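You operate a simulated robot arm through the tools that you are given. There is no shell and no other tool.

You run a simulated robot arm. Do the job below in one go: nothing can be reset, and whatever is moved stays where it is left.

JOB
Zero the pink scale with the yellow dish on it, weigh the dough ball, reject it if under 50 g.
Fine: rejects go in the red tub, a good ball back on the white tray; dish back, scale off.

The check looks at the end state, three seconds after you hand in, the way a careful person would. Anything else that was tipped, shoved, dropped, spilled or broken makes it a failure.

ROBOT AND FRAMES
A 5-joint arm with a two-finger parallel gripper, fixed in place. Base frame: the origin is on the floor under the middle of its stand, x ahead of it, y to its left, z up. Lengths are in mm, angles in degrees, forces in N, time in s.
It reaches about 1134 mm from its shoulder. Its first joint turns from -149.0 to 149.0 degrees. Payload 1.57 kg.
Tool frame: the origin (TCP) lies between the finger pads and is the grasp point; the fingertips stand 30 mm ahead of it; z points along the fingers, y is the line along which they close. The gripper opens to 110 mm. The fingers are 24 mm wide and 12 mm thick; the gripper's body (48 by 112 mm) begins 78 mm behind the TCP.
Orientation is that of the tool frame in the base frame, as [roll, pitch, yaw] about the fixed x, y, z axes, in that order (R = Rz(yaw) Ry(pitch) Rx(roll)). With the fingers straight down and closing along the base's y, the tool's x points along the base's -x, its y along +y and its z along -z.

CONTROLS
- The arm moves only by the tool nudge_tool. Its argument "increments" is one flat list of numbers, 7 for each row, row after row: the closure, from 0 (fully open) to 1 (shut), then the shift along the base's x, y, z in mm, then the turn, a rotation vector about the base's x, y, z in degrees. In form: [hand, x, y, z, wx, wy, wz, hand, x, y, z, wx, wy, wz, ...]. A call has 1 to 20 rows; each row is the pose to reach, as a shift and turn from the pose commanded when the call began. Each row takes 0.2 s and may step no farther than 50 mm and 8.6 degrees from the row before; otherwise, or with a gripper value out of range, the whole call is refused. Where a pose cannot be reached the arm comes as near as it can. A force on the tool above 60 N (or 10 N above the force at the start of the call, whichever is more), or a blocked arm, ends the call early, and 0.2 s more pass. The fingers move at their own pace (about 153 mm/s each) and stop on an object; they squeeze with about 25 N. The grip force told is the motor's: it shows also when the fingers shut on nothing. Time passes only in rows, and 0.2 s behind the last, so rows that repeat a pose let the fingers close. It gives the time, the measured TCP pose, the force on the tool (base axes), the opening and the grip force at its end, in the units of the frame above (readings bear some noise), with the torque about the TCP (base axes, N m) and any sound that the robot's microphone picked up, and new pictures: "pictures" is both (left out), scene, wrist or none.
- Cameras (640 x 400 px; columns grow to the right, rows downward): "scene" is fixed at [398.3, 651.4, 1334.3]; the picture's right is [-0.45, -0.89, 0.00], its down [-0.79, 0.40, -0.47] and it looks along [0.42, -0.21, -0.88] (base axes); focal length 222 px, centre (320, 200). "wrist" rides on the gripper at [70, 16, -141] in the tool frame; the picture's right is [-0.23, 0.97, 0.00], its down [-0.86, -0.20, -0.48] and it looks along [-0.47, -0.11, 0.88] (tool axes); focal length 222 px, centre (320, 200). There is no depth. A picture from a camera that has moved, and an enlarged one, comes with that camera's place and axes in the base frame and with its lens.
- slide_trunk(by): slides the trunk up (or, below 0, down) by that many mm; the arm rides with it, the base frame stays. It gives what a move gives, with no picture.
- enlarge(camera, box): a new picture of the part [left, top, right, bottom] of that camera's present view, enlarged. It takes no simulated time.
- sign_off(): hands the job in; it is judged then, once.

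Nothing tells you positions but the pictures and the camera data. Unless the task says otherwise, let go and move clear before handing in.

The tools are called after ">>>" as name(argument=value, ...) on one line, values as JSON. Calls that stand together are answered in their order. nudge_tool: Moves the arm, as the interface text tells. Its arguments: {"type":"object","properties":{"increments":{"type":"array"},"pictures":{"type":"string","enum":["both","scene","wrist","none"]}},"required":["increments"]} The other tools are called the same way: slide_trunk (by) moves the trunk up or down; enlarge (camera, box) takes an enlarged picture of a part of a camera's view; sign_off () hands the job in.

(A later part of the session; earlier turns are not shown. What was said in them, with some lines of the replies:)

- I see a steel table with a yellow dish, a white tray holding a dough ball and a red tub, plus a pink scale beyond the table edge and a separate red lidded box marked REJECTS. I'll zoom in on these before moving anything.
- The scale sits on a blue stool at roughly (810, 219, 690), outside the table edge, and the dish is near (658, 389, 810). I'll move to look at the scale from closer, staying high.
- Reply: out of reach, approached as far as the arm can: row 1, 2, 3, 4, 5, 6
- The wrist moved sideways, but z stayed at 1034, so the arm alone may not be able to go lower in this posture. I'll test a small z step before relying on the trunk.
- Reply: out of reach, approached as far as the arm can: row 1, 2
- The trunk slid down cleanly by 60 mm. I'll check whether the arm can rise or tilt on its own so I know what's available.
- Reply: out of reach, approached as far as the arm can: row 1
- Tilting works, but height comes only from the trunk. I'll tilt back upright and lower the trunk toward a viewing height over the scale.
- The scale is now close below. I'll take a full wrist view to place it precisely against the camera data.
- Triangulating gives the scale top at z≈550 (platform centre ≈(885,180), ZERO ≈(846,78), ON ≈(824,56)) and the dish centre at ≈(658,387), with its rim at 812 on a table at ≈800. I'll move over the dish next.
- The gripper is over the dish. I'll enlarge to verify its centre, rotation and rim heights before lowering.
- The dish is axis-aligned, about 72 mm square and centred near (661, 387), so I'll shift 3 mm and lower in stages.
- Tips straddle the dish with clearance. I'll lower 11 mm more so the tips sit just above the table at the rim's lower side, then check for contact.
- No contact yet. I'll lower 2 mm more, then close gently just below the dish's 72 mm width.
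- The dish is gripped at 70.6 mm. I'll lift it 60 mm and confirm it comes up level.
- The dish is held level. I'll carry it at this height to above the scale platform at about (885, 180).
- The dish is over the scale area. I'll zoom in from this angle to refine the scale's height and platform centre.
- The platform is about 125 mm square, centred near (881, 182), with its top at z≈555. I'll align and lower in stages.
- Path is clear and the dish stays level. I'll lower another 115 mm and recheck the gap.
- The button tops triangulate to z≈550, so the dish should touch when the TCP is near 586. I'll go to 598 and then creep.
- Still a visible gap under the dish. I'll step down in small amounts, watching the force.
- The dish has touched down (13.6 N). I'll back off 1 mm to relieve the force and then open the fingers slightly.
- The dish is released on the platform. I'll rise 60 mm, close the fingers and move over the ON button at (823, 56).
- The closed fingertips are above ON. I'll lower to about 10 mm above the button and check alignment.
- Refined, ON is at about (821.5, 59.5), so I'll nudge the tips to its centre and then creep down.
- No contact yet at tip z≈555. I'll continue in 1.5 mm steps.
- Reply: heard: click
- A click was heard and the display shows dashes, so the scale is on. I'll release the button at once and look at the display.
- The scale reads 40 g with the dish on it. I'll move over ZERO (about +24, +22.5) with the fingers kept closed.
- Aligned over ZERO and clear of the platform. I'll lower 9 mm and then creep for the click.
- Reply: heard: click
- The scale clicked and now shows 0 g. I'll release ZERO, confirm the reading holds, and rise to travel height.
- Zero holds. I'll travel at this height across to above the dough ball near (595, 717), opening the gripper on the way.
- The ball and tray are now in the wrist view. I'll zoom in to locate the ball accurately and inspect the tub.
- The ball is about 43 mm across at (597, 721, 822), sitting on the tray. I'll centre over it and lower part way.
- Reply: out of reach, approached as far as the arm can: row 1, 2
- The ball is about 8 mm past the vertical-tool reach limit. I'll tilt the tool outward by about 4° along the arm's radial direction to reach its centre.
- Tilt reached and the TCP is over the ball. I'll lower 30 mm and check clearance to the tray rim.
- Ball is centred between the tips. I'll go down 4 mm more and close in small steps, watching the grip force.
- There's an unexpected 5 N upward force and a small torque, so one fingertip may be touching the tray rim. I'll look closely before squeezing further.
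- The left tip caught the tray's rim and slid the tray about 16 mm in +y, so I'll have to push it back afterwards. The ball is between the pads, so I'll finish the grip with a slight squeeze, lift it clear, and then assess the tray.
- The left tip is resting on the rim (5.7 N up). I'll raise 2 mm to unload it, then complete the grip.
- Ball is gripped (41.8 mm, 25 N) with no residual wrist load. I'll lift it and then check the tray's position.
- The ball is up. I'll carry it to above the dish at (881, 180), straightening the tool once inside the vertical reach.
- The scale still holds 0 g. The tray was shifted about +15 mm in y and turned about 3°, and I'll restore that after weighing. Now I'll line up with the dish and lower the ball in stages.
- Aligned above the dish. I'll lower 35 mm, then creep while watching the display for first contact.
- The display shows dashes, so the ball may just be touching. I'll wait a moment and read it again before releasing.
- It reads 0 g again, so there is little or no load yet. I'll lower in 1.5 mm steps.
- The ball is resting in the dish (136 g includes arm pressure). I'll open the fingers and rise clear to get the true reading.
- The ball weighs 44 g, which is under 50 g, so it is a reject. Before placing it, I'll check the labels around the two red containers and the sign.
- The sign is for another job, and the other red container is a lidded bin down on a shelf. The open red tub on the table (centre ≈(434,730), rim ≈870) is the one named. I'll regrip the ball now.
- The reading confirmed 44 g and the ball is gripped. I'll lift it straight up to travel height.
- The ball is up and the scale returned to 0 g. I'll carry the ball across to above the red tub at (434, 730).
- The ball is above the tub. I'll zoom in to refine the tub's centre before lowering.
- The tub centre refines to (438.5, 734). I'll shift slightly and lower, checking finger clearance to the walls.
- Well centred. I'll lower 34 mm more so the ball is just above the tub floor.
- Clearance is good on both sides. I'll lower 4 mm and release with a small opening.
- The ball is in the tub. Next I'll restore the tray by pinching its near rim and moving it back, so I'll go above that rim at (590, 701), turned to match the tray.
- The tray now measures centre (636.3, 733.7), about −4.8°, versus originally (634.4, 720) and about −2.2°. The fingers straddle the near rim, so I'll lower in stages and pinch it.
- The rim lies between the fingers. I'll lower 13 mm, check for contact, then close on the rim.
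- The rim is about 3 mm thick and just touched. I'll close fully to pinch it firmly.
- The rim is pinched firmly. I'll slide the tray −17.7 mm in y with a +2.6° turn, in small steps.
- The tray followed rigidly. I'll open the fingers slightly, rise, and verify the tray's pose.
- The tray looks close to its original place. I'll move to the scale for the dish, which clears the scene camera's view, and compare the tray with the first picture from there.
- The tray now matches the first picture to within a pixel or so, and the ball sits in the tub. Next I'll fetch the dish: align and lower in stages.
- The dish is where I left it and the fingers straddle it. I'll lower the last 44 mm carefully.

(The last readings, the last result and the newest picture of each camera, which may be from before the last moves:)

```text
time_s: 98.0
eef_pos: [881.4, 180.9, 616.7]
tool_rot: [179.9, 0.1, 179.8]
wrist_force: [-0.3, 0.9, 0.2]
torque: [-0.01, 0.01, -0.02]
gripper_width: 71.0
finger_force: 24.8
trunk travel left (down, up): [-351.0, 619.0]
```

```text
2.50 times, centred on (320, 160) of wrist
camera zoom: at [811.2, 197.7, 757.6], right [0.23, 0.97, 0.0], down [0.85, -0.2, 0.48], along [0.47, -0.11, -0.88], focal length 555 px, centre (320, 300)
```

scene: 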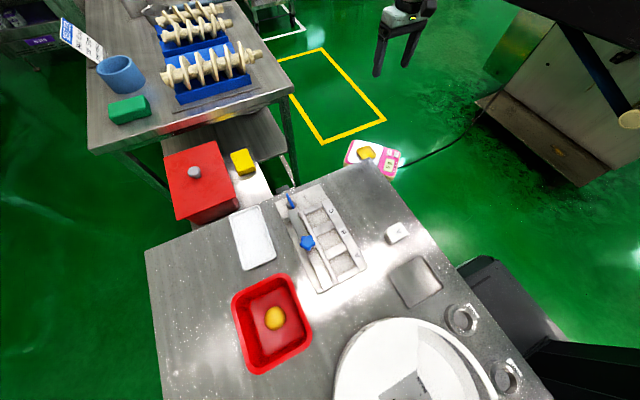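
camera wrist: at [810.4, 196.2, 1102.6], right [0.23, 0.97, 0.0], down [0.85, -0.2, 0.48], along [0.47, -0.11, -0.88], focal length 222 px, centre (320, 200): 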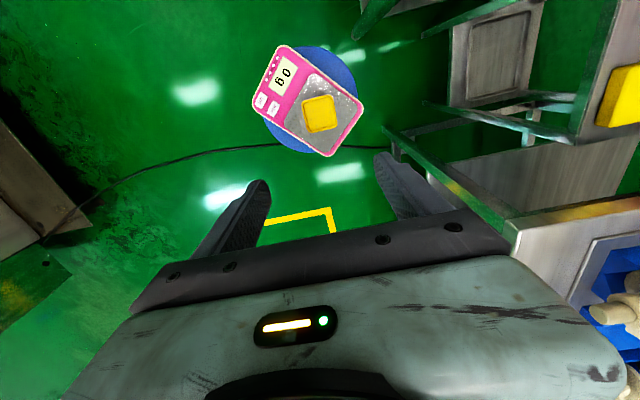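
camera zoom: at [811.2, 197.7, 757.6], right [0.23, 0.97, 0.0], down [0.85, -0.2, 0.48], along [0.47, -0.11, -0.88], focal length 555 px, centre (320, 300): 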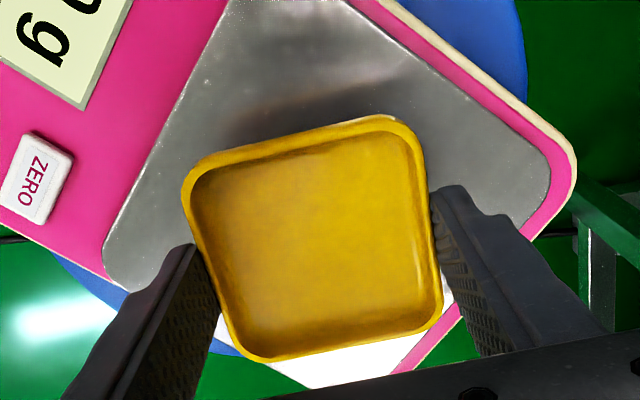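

The dish is gripped (display −40 g as expected). I'll lift it to travel height and carry it back to its spot on the table.

>>> slide_trunk(by=285)

>>> nudge_tool(increments=[0.38, -22.1, 20.6, 0, 0, 0, 0, 0.38, -44.2, 41.2, 0, 0, 0, 0, 0.38, -66.3, 61.9, 0, 0, 0, 0, 0.38, -88.4, 82.5, 0, 0, 0, 0, 0.38, -110.5, 103.1, 0, 0, 0, 0, 0.38, -132.6, 123.7, 0, 0, 0, 0, 0.38, -154.7, 144.3, 0, 0, 0, 0, 0.38, -176.8, 165, 0, 0, 0, 0, 0.38, -198.9, 185.6, 0, 0, 0, 0, 0.38, -221, 206.2, 0, 0, 0, 0, 0.38, -221, 206.2, 0, 0, 0, 0], pictures="both")

```text
time_s: 100.8
eef_pos: [881.9, 180.6, 902.4]
tool_rot: [179.8, 0.1, 179.9]
wrist_force: [-0.4, 0.5, -0.3]
torque: [-0.01, -0.03, 0.01]
gripper_width: 71.1
finger_force: 25.1
trunk travel left (down, up): [-636.0, 334.0]
```

```text
time_s: 103.2
eef_pos: [660.3, 387.4, 902.3]
tool_rot: [179.9, 0.1, 179.9]
wrist_force: [0.5, 1.0, -0.4]
torque: [0.02, -0.01, -0.03]
gripper_width: 71.3
finger_force: 24.9
trunk travel left (down, up): [-636.0, 334.0]
camera wrist: at [589.7, 404.3, 1042.6], right [0.23, 0.97, 0.0], down [0.85, -0.2, 0.48], along [0.47, -0.11, -0.88], focal length 222 px, centre (320, 200)
```

scene: 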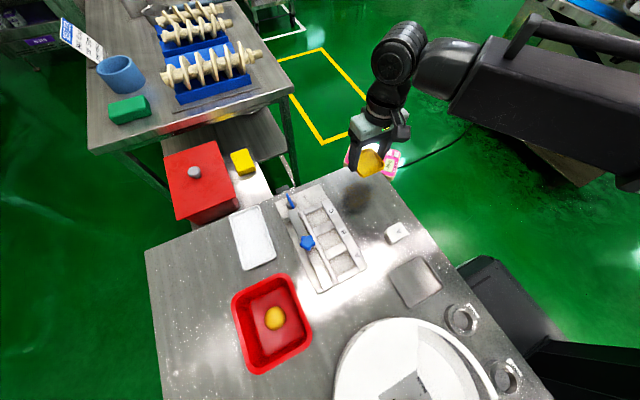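
wrist: 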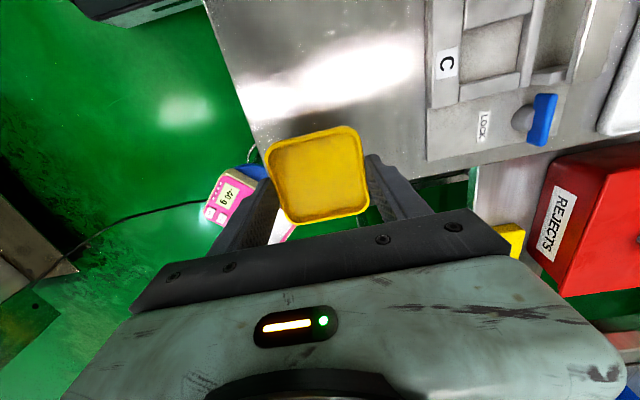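

Over the dish's original spot. I'll lower 60 mm, then creep to contact.

>>> slide_trunk(by=-60)

>>> slide_trunk(by=-5)

>>> slide_trunk(by=-2)

```text
time_s: 104.2
eef_pos: [660.0, 387.4, 842.4]
tool_rot: [179.8, 0.1, 179.9]
wrist_force: [0.1, 0.1, -1.1]
torque: [0.01, 0.01, 0.0]
gripper_width: 71.1
finger_force: 24.9
trunk travel left (down, up): [-576.0, 394.0]
```

```text
time_s: 104.8
eef_pos: [660.2, 387.4, 837.8]
tool_rot: [179.9, 0.1, 179.9]
wrist_force: [-0.3, 0.2, -0.8]
torque: [0.0, 0.03, 0.01]
gripper_width: 71.0
finger_force: 25.0
trunk travel left (down, up): [-571.0, 399.0]
```

```text
time_s: 105.3
eef_pos: [659.7, 387.8, 836.2]
tool_rot: [179.9, 0.1, 179.9]
wrist_force: [0.1, -0.4, 0.3]
torque: [0.0, 0.0, 0.01]
gripper_width: 71.2
finger_force: 25.0
trunk travel left (down, up): [-569.0, 401.0]
```

>>> slide_trunk(by=-1)

>>> enlarge(camera="scene", box=[330, 150, 386, 190])

```text
time_s: 105.8
eef_pos: [659.7, 388.4, 835.2]
tool_rot: [180.0, 0.1, 179.9]
wrist_force: [0.0, 0.0, -0.1]
torque: [-0.01, 0.0, 0.0]
gripper_width: 71.2
finger_force: 25.0
trunk travel left (down, up): [-568.0, 402.0]
```

```text
10.00 times, centred on (358, 170) of scene
camera zoom: at [398.3, 651.4, 1334.3], right [-0.45, -0.89, 0.0], down [-0.79, 0.4, -0.47], along [0.42, -0.21, -0.88], focal length 2225 px, centre (-60, 500)
```

zoom: 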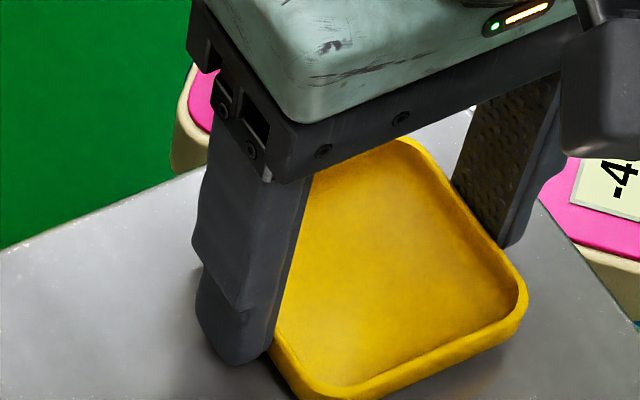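

>>> slide_trunk(by=-0.8)

>>> slide_trunk(by=-0.6)

```text
time_s: 106.3
eef_pos: [659.8, 388.7, 833.4]
tool_rot: [-180.0, 0.1, 179.9]
wrist_force: [-0.1, 0.3, -0.7]
torque: [-0.01, 0.01, -0.01]
gripper_width: 71.2
finger_force: 25.2
trunk travel left (down, up): [-567.0, 403.0]
```

```text
time_s: 106.8
eef_pos: [661.0, 387.9, 835.0]
tool_rot: [179.9, 0.1, 179.9]
wrist_force: [0.0, -0.1, -0.7]
torque: [0.0, -0.02, 0.01]
gripper_width: 71.2
finger_force: 24.9
trunk travel left (down, up): [-567.0, 403.0]
```

>>> slide_trunk(by=-0.6)

>>> slide_trunk(by=-0.5)

```text
time_s: 107.3
eef_pos: [660.1, 388.7, 834.0]
tool_rot: [179.8, 0.1, 179.9]
wrist_force: [0.1, -0.1, -0.6]
torque: [0.0, -0.04, -0.03]
gripper_width: 71.2
finger_force: 24.9
trunk travel left (down, up): [-566.0, 404.0]
```

```text
time_s: 107.8
eef_pos: [660.3, 387.9, 832.7]
tool_rot: [179.8, 0.1, 179.9]
wrist_force: [0.0, -0.2, -0.8]
torque: [-0.02, 0.01, 0.01]
gripper_width: 71.3
finger_force: 25.0
trunk travel left (down, up): [-566.0, 404.0]
```

>>> slide_trunk(by=-0.6)

>>> slide_trunk(by=-0.5)

>>> enlarge(camera="scene", box=[340, 160, 382, 190])

```text
time_s: 108.4
eef_pos: [657.9, 387.6, 831.4]
tool_rot: [179.9, 0.0, 179.9]
wrist_force: [0.5, -0.1, -0.7]
torque: [-0.02, 0.0, 0.02]
gripper_width: 71.1
finger_force: 24.8
trunk travel left (down, up): [-565.0, 405.0]
```

```text
time_s: 108.9
eef_pos: [659.9, 387.3, 831.3]
tool_rot: [179.9, 0.1, 179.9]
wrist_force: [0.6, 0.8, -0.6]
torque: [0.02, 0.02, 0.0]
gripper_width: 71.1
finger_force: 25.1
trunk travel left (down, up): [-564.0, 406.0]
```

```text
13.33 times, centred on (361, 175) of scene
camera zoom: at [398.3, 651.4, 1334.3], right [-0.45, -0.89, 0.0], down [-0.79, 0.4, -0.47], along [0.42, -0.21, -0.88], focal length 2967 px, centre (-227, 533)
```

zoom: 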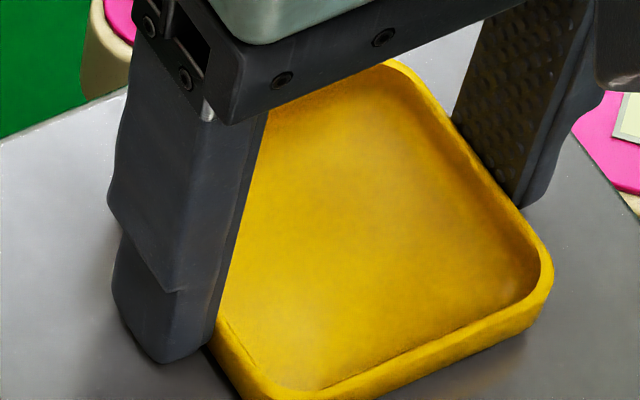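

Still no contact force, so the dish must be seated slightly higher in the grip than before. I'll continue in half-millimetre steps.

>>> slide_trunk(by=-0.6)

>>> slide_trunk(by=-0.6)

>>> enlarge(camera="wrist", box=[220, 80, 420, 240])

```text
time_s: 109.4
eef_pos: [659.5, 387.3, 830.7]
tool_rot: [180.0, 0.1, 179.9]
wrist_force: [0.3, -0.5, -1.0]
torque: [0.0, -0.02, 0.01]
gripper_width: 71.0
finger_force: 24.8
trunk travel left (down, up): [-564.0, 406.0]
```

```text
time_s: 109.9
eef_pos: [660.3, 387.6, 831.2]
tool_rot: [179.9, 0.1, 180.0]
wrist_force: [0.0, -0.5, 0.9]
torque: [-0.02, 0.0, 0.02]
gripper_width: 71.3
finger_force: 25.1
trunk travel left (down, up): [-563.0, 407.0]
```

```text
2.50 times, centred on (320, 160) of wrist
camera zoom: at [589.8, 404.0, 969.9], right [0.23, 0.97, 0.0], down [0.85, -0.2, 0.48], along [0.47, -0.11, -0.88], focal length 555 px, centre (320, 300)
```

zoom: 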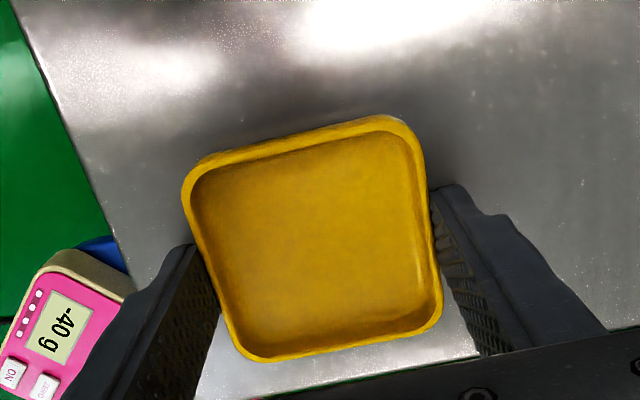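

>>> slide_trunk(by=-0.4)

>>> enlarge(camera="scene", box=[340, 160, 382, 190])

```text
time_s: 110.4
eef_pos: [658.5, 388.6, 830.3]
tool_rot: [179.9, 0.1, 179.9]
wrist_force: [2.2, 2.3, 8.7]
torque: [-0.26, 0.08, 0.07]
gripper_width: 70.8
finger_force: 24.9
trunk travel left (down, up): [-563.0, 407.0]
```

```text
13.33 times, centred on (361, 175) of scene
camera zoom: at [398.3, 651.4, 1334.3], right [-0.45, -0.89, 0.0], down [-0.79, 0.4, -0.47], along [0.42, -0.21, -0.88], focal length 2967 px, centre (-227, 533)
```

zoom: 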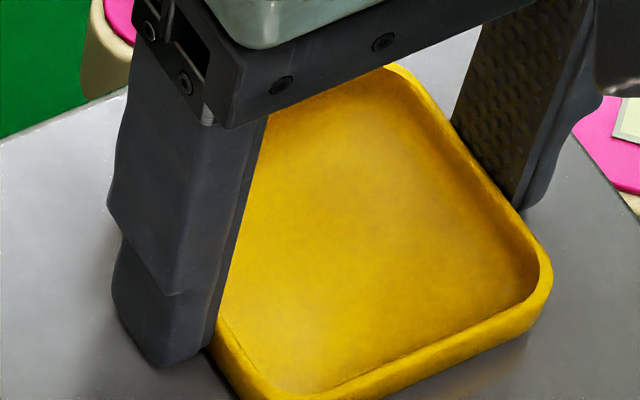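

Contact at 8.7 N. I'll relieve 0.4 mm and release the dish.

>>> slide_trunk(by=0.5)

>>> nudge_tool(increments=[0.345, 0, 0, 0, 0, 0, 0, 0.32, 0, 0, 0, 0, 0, 0, 0.27, 0, 0, 0, 0, 0, 0, 0.2, 0, 0, 0, 0, 0, 0, 0.15, 0, 0, 0, 0, 0, 0, 0.15, 0, 0, 0, 0, 0, 0], pictures="wrist")

>>> slide_trunk(by=60)

>>> enlarge(camera="wrist", box=[240, 100, 400, 220])

>>> enlarge(camera="scene", box=[320, 120, 420, 200])

```text
time_s: 110.9
eef_pos: [659.8, 388.0, 830.4]
tool_rot: [179.8, 0.1, 179.9]
wrist_force: [0.4, 0.8, 1.1]
torque: [-0.03, -0.07, 0.02]
gripper_width: 71.1
finger_force: 24.8
trunk travel left (down, up): [-563.0, 407.0]
```

```text
time_s: 112.3
eef_pos: [659.9, 386.6, 830.3]
tool_rot: [179.8, 0.1, 180.0]
wrist_force: [0.5, 0.3, 0.4]
torque: [0.0, -0.01, 0.01]
gripper_width: 93.5
finger_force: 0.1
trunk travel left (down, up): [-563.0, 407.0]
camera wrist: at [589.9, 404.0, 969.9], right [0.23, 0.97, 0.0], down [0.85, -0.2, 0.48], along [0.47, -0.11, -0.88], focal length 222 px, centre (320, 200)
```

wrist: 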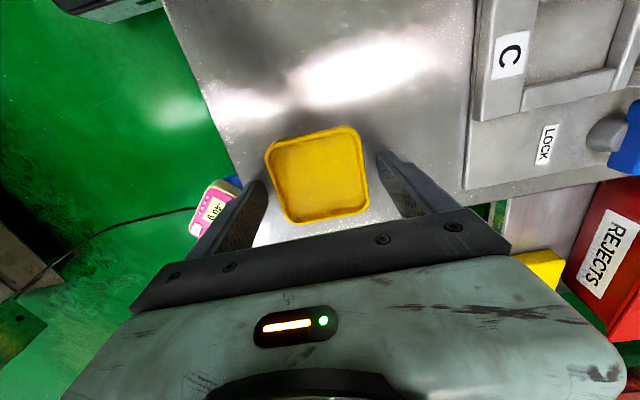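

```text
time_s: 113.3
eef_pos: [659.8, 387.5, 891.1]
tool_rot: [179.9, 0.1, 180.0]
wrist_force: [0.5, 0.4, 0.1]
torque: [0.0, 0.01, 0.04]
gripper_width: 93.6
finger_force: 0.2
trunk travel left (down, up): [-623.0, 347.0]
```

```text
3.33 times, centred on (320, 160) of wrist
camera zoom: at [589.9, 404.0, 1029.9], right [0.23, 0.97, 0.0], down [0.85, -0.2, 0.48], along [0.47, -0.11, -0.88], focal length 740 px, centre (320, 333)
```

zoom: 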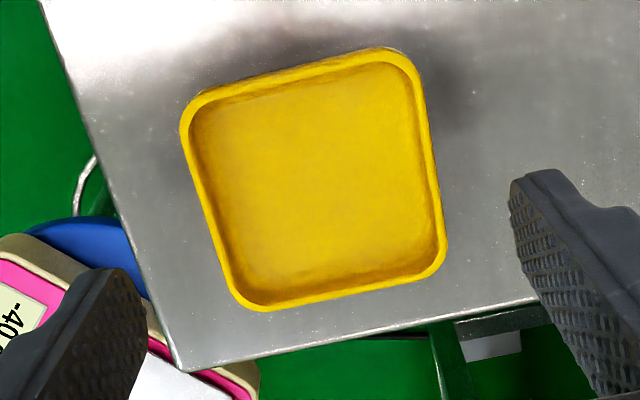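

```text
5.00 times, centred on (370, 160) of scene
camera zoom: at [398.3, 651.4, 1334.3], right [-0.45, -0.89, 0.0], down [-0.79, 0.4, -0.47], along [0.42, -0.21, -0.88], focal length 1112 px, centre (70, 400)
```

zoom: 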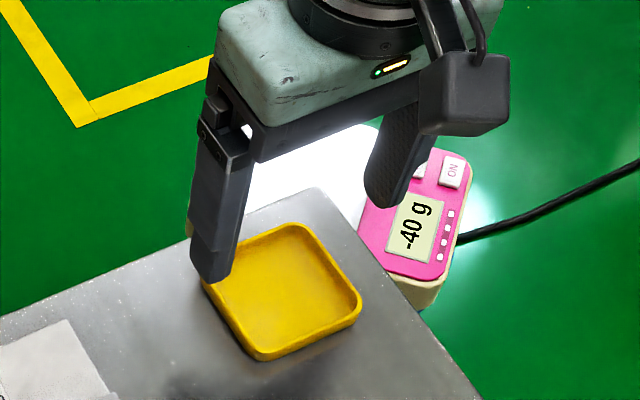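

The dish is back in its place. Last step is the scale: I'll move over ON with closed fingers.

>>> nudge_tool(increments=[0.3, 17.9, -36.5, 0, 0, 0, 0, 0.5, 35.8, -73.1, 0, 0, 0, 0, 0.7, 53.8, -109.6, 0, 0, 0, 0, 0.9, 71.7, -146.2, 0, 0, 0, 0, 1, 89.6, -182.7, 0, 0, 0, 0, 1, 107.5, -219.3, 0, 0, 0, 0, 1, 125.5, -255.8, 0, 0, 0, 0, 1, 143.4, -292.4, 0, 0, 0, 0, 1, 161.3, -328.9, 0, 0, 0, 0, 1, 161.3, -328.9, 0, 0, 0, 0], pictures="both")

>>> slide_trunk(by=-250)

>>> enlarge(camera="wrist", box=[220, 60, 460, 210])

>>> enlarge(camera="scene", box=[345, 120, 409, 170])

```text
time_s: 115.5
eef_pos: [821.3, 57.6, 889.2]
tool_rot: [-179.9, 0.1, -179.9]
wrist_force: [0.3, 0.5, 0.2]
torque: [-0.01, -0.01, -0.01]
gripper_width: 0.0
finger_force: 21.3
trunk travel left (down, up): [-623.0, 347.0]
camera wrist: at [751.5, 74.2, 1029.9], right [0.23, 0.97, 0.0], down [0.85, -0.2, 0.48], along [0.47, -0.11, -0.88], focal length 222 px, centre (320, 200)
```

scene: 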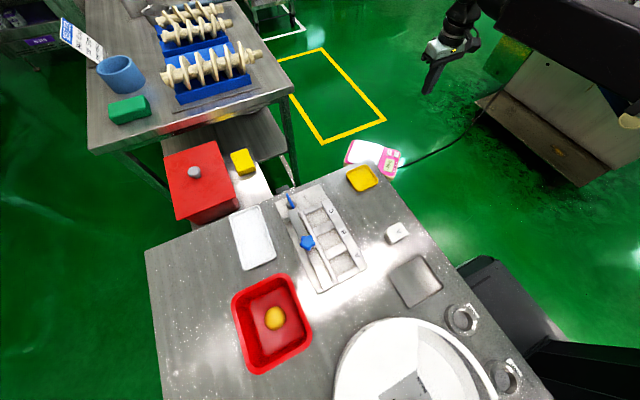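
wrist: 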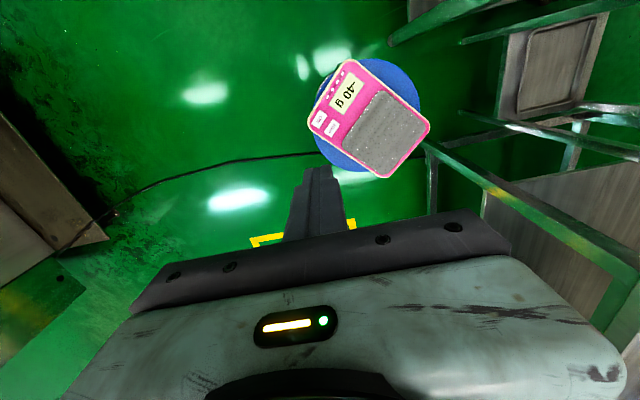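

```text
time_s: 118.1
eef_pos: [820.5, 58.0, 639.9]
tool_rot: [179.9, 0.1, 179.9]
wrist_force: [-1.0, -0.3, 0.7]
torque: [0.01, 0.0, -0.01]
gripper_width: 0.0
finger_force: 21.4
trunk travel left (down, up): [-373.0, 597.0]
```

```text
2.67 times, centred on (340, 135) of wrist
camera zoom: at [751.3, 74.7, 779.9], right [0.23, 0.97, 0.0], down [0.85, -0.2, 0.48], along [0.47, -0.11, -0.88], focal length 592 px, centre (267, 373)
```

zoom: 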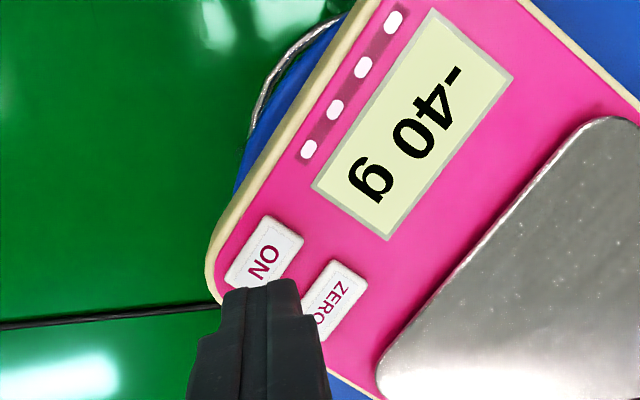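

```text
8.00 times, centred on (377, 145) of scene
camera zoom: at [398.3, 651.4, 1334.3], right [-0.45, -0.89, 0.0], down [-0.79, 0.4, -0.47], along [0.42, -0.21, -0.88], focal length 1780 px, centre (-136, 640)
```

zoom: 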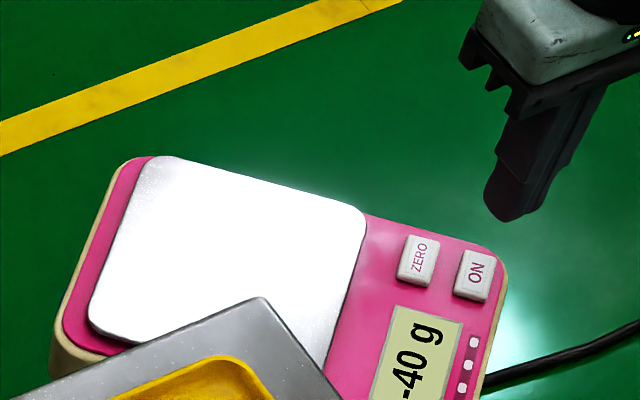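

Above ON with the display still lit. I'll lower close to the button and creep to the click.

>>> slide_trunk(by=-50)

>>> slide_trunk(by=-4.5)

>>> slide_trunk(by=-1)

```text
time_s: 119.0
eef_pos: [820.5, 58.6, 590.1]
tool_rot: [179.9, 0.1, 179.9]
wrist_force: [0.4, -0.4, 0.1]
torque: [0.01, 0.01, 0.02]
gripper_width: 0.0
finger_force: 20.9
trunk travel left (down, up): [-323.0, 647.0]
```

```text
time_s: 119.5
eef_pos: [821.7, 57.7, 585.8]
tool_rot: [180.0, 0.1, 179.9]
wrist_force: [0.5, -0.3, 0.8]
torque: [-0.02, 0.0, 0.01]
gripper_width: 0.2
finger_force: 21.4
trunk travel left (down, up): [-319.0, 651.0]
```

```text
time_s: 120.0
eef_pos: [819.9, 57.8, 584.9]
tool_rot: [179.9, 0.0, 179.9]
wrist_force: [0.6, -0.8, 0.0]
torque: [0.0, 0.02, -0.01]
gripper_width: 0.2
finger_force: 21.2
trunk travel left (down, up): [-318.0, 652.0]
```

>>> slide_trunk(by=-1)

>>> enlarge(camera="scene", box=[365, 130, 413, 170])

```text
time_s: 120.5
eef_pos: [821.1, 58.0, 583.9]
tool_rot: [180.0, 0.1, 179.9]
wrist_force: [0.6, 0.1, 1.0]
torque: [-0.01, 0.0, 0.0]
gripper_width: 0.2
finger_force: 21.2
trunk travel left (down, up): [-317.0, 653.0]
```

```text
10.00 times, centred on (389, 150) of scene
camera zoom: at [398.3, 651.4, 1334.3], right [-0.45, -0.89, 0.0], down [-0.79, 0.4, -0.47], along [0.42, -0.21, -0.88], focal length 2225 px, centre (-370, 700)
```

zoom: 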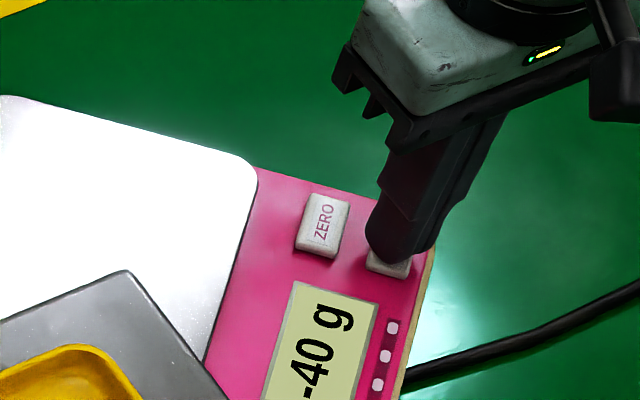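

>>> slide_trunk(by=-0.6)

>>> enlarge(camera="scene", box=[365, 130, 413, 170])

```text
time_s: 121.0
eef_pos: [820.7, 58.2, 583.2]
tool_rot: [179.9, 0.2, 179.9]
wrist_force: [0.9, -0.1, 2.3]
torque: [0.02, 0.01, 0.01]
gripper_width: 0.0
finger_force: 21.3
trunk travel left (down, up): [-316.0, 654.0]
heard: click
```

```text
10.00 times, centred on (389, 150) of scene
camera zoom: at [398.3, 651.4, 1334.3], right [-0.45, -0.89, 0.0], down [-0.79, 0.4, -0.47], along [0.42, -0.21, -0.88], focal length 2225 px, centre (-370, 700)
```

zoom: 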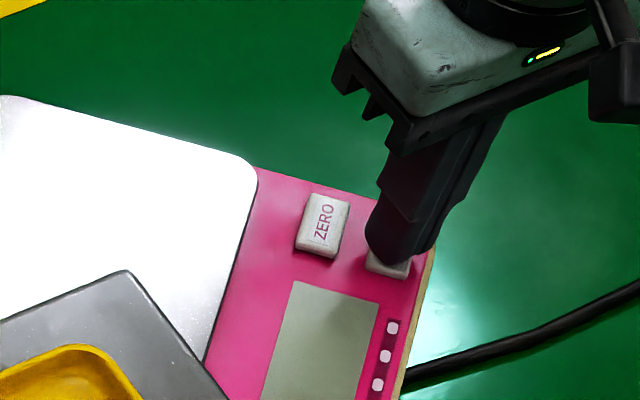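

The click came and the display has gone blank, so the scale is off. I'll rise clear and do a last check of everything.

>>> slide_trunk(by=60)

>>> slide_trunk(by=330)

>>> enlarge(camera="scene", box=[320, 120, 440, 200])

>>> enlarge(camera="scene", box=[140, 130, 380, 380])

>>> enlarge(camera="scene", box=[0, 0, 640, 400])

```text
time_s: 122.0
eef_pos: [821.1, 58.5, 643.9]
tool_rot: [179.9, 0.1, 179.9]
wrist_force: [0.1, -0.5, -0.1]
torque: [0.04, 0.01, 0.03]
gripper_width: 0.0
finger_force: 21.3
trunk travel left (down, up): [-376.0, 594.0]
```

```text
time_s: 125.3
eef_pos: [821.5, 59.0, 972.4]
tool_rot: [179.9, 0.2, -180.0]
wrist_force: [1.1, -0.6, 0.3]
torque: [0.0, -0.01, -0.03]
gripper_width: 0.1
finger_force: 21.2
trunk travel left (down, up): [-706.0, 264.0]
```

```text
5.00 times, centred on (380, 160) of scene
camera zoom: at [398.3, 651.4, 1334.3], right [-0.45, -0.89, 0.0], down [-0.79, 0.4, -0.47], along [0.42, -0.21, -0.88], focal length 1112 px, centre (20, 400)
```

zoom: 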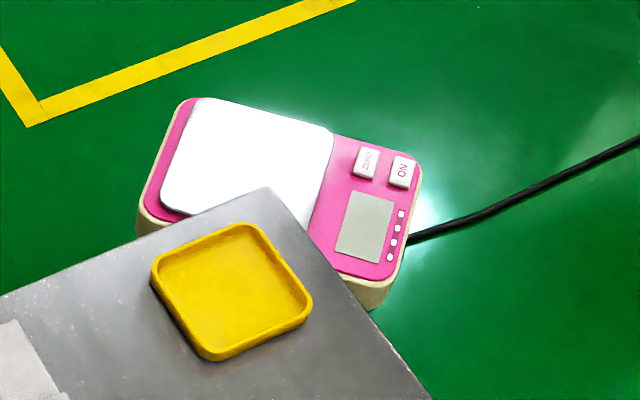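

```text
1.60 times, centred on (260, 255) of scene
camera zoom: at [398.3, 651.4, 1334.3], right [-0.45, -0.89, 0.0], down [-0.79, 0.4, -0.47], along [0.42, -0.21, -0.88], focal length 356 px, centre (416, 112)
```

zoom: 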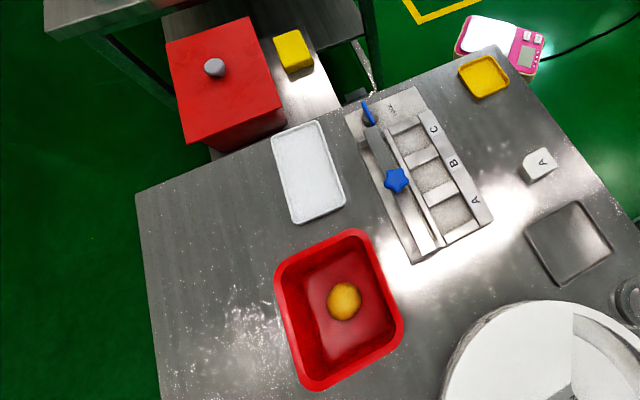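

```text
1.00 times, centred on (320, 200) of scene (not enlarged: the box is as wide or as high as the picture)
camera zoom: at [398.3, 651.4, 1334.3], right [-0.45, -0.89, 0.0], down [-0.79, 0.4, -0.47], along [0.42, -0.21, -0.88], focal length 222 px, centre (320, 200)
```

zoom: 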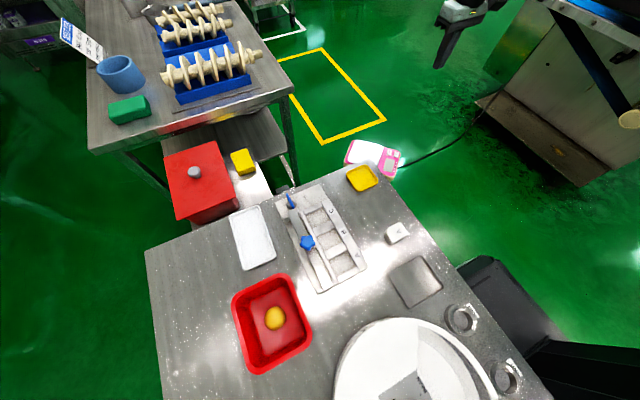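

The end state looks right: ball in the red tub, dish back in its place, tray back where it was, scale off and unmoved, and the arm empty and clear. I'm handing in now.

>>> sign_off()

```text
The job is handed in.
```

The dough ball weighed 44 g, under the 50 g limit, so I rejected it and put it in the open red tub on the table. The scale was zeroed with the yellow dish on it before weighing (40 g before zeroing, 0 g after).

- **Dish and scale:** the dish is back in its original spot on the table, and the scale is off with its display blank.
- **Tray:** while I was gripping the ball, a fingertip caught the white tray's rim and slid the tray about 15 mm. I pinched the rim and moved it back. It now matches the first picture to within about a pixel, which is roughly 1–2 mm.
- **Which red container:** there is also a lidded red box marked REJECTS on the shelf beyond the table. I took "red tub" to mean the open one on the table.

The arm is empty and clear, and I saw nothing else disturbed in the final pictures.
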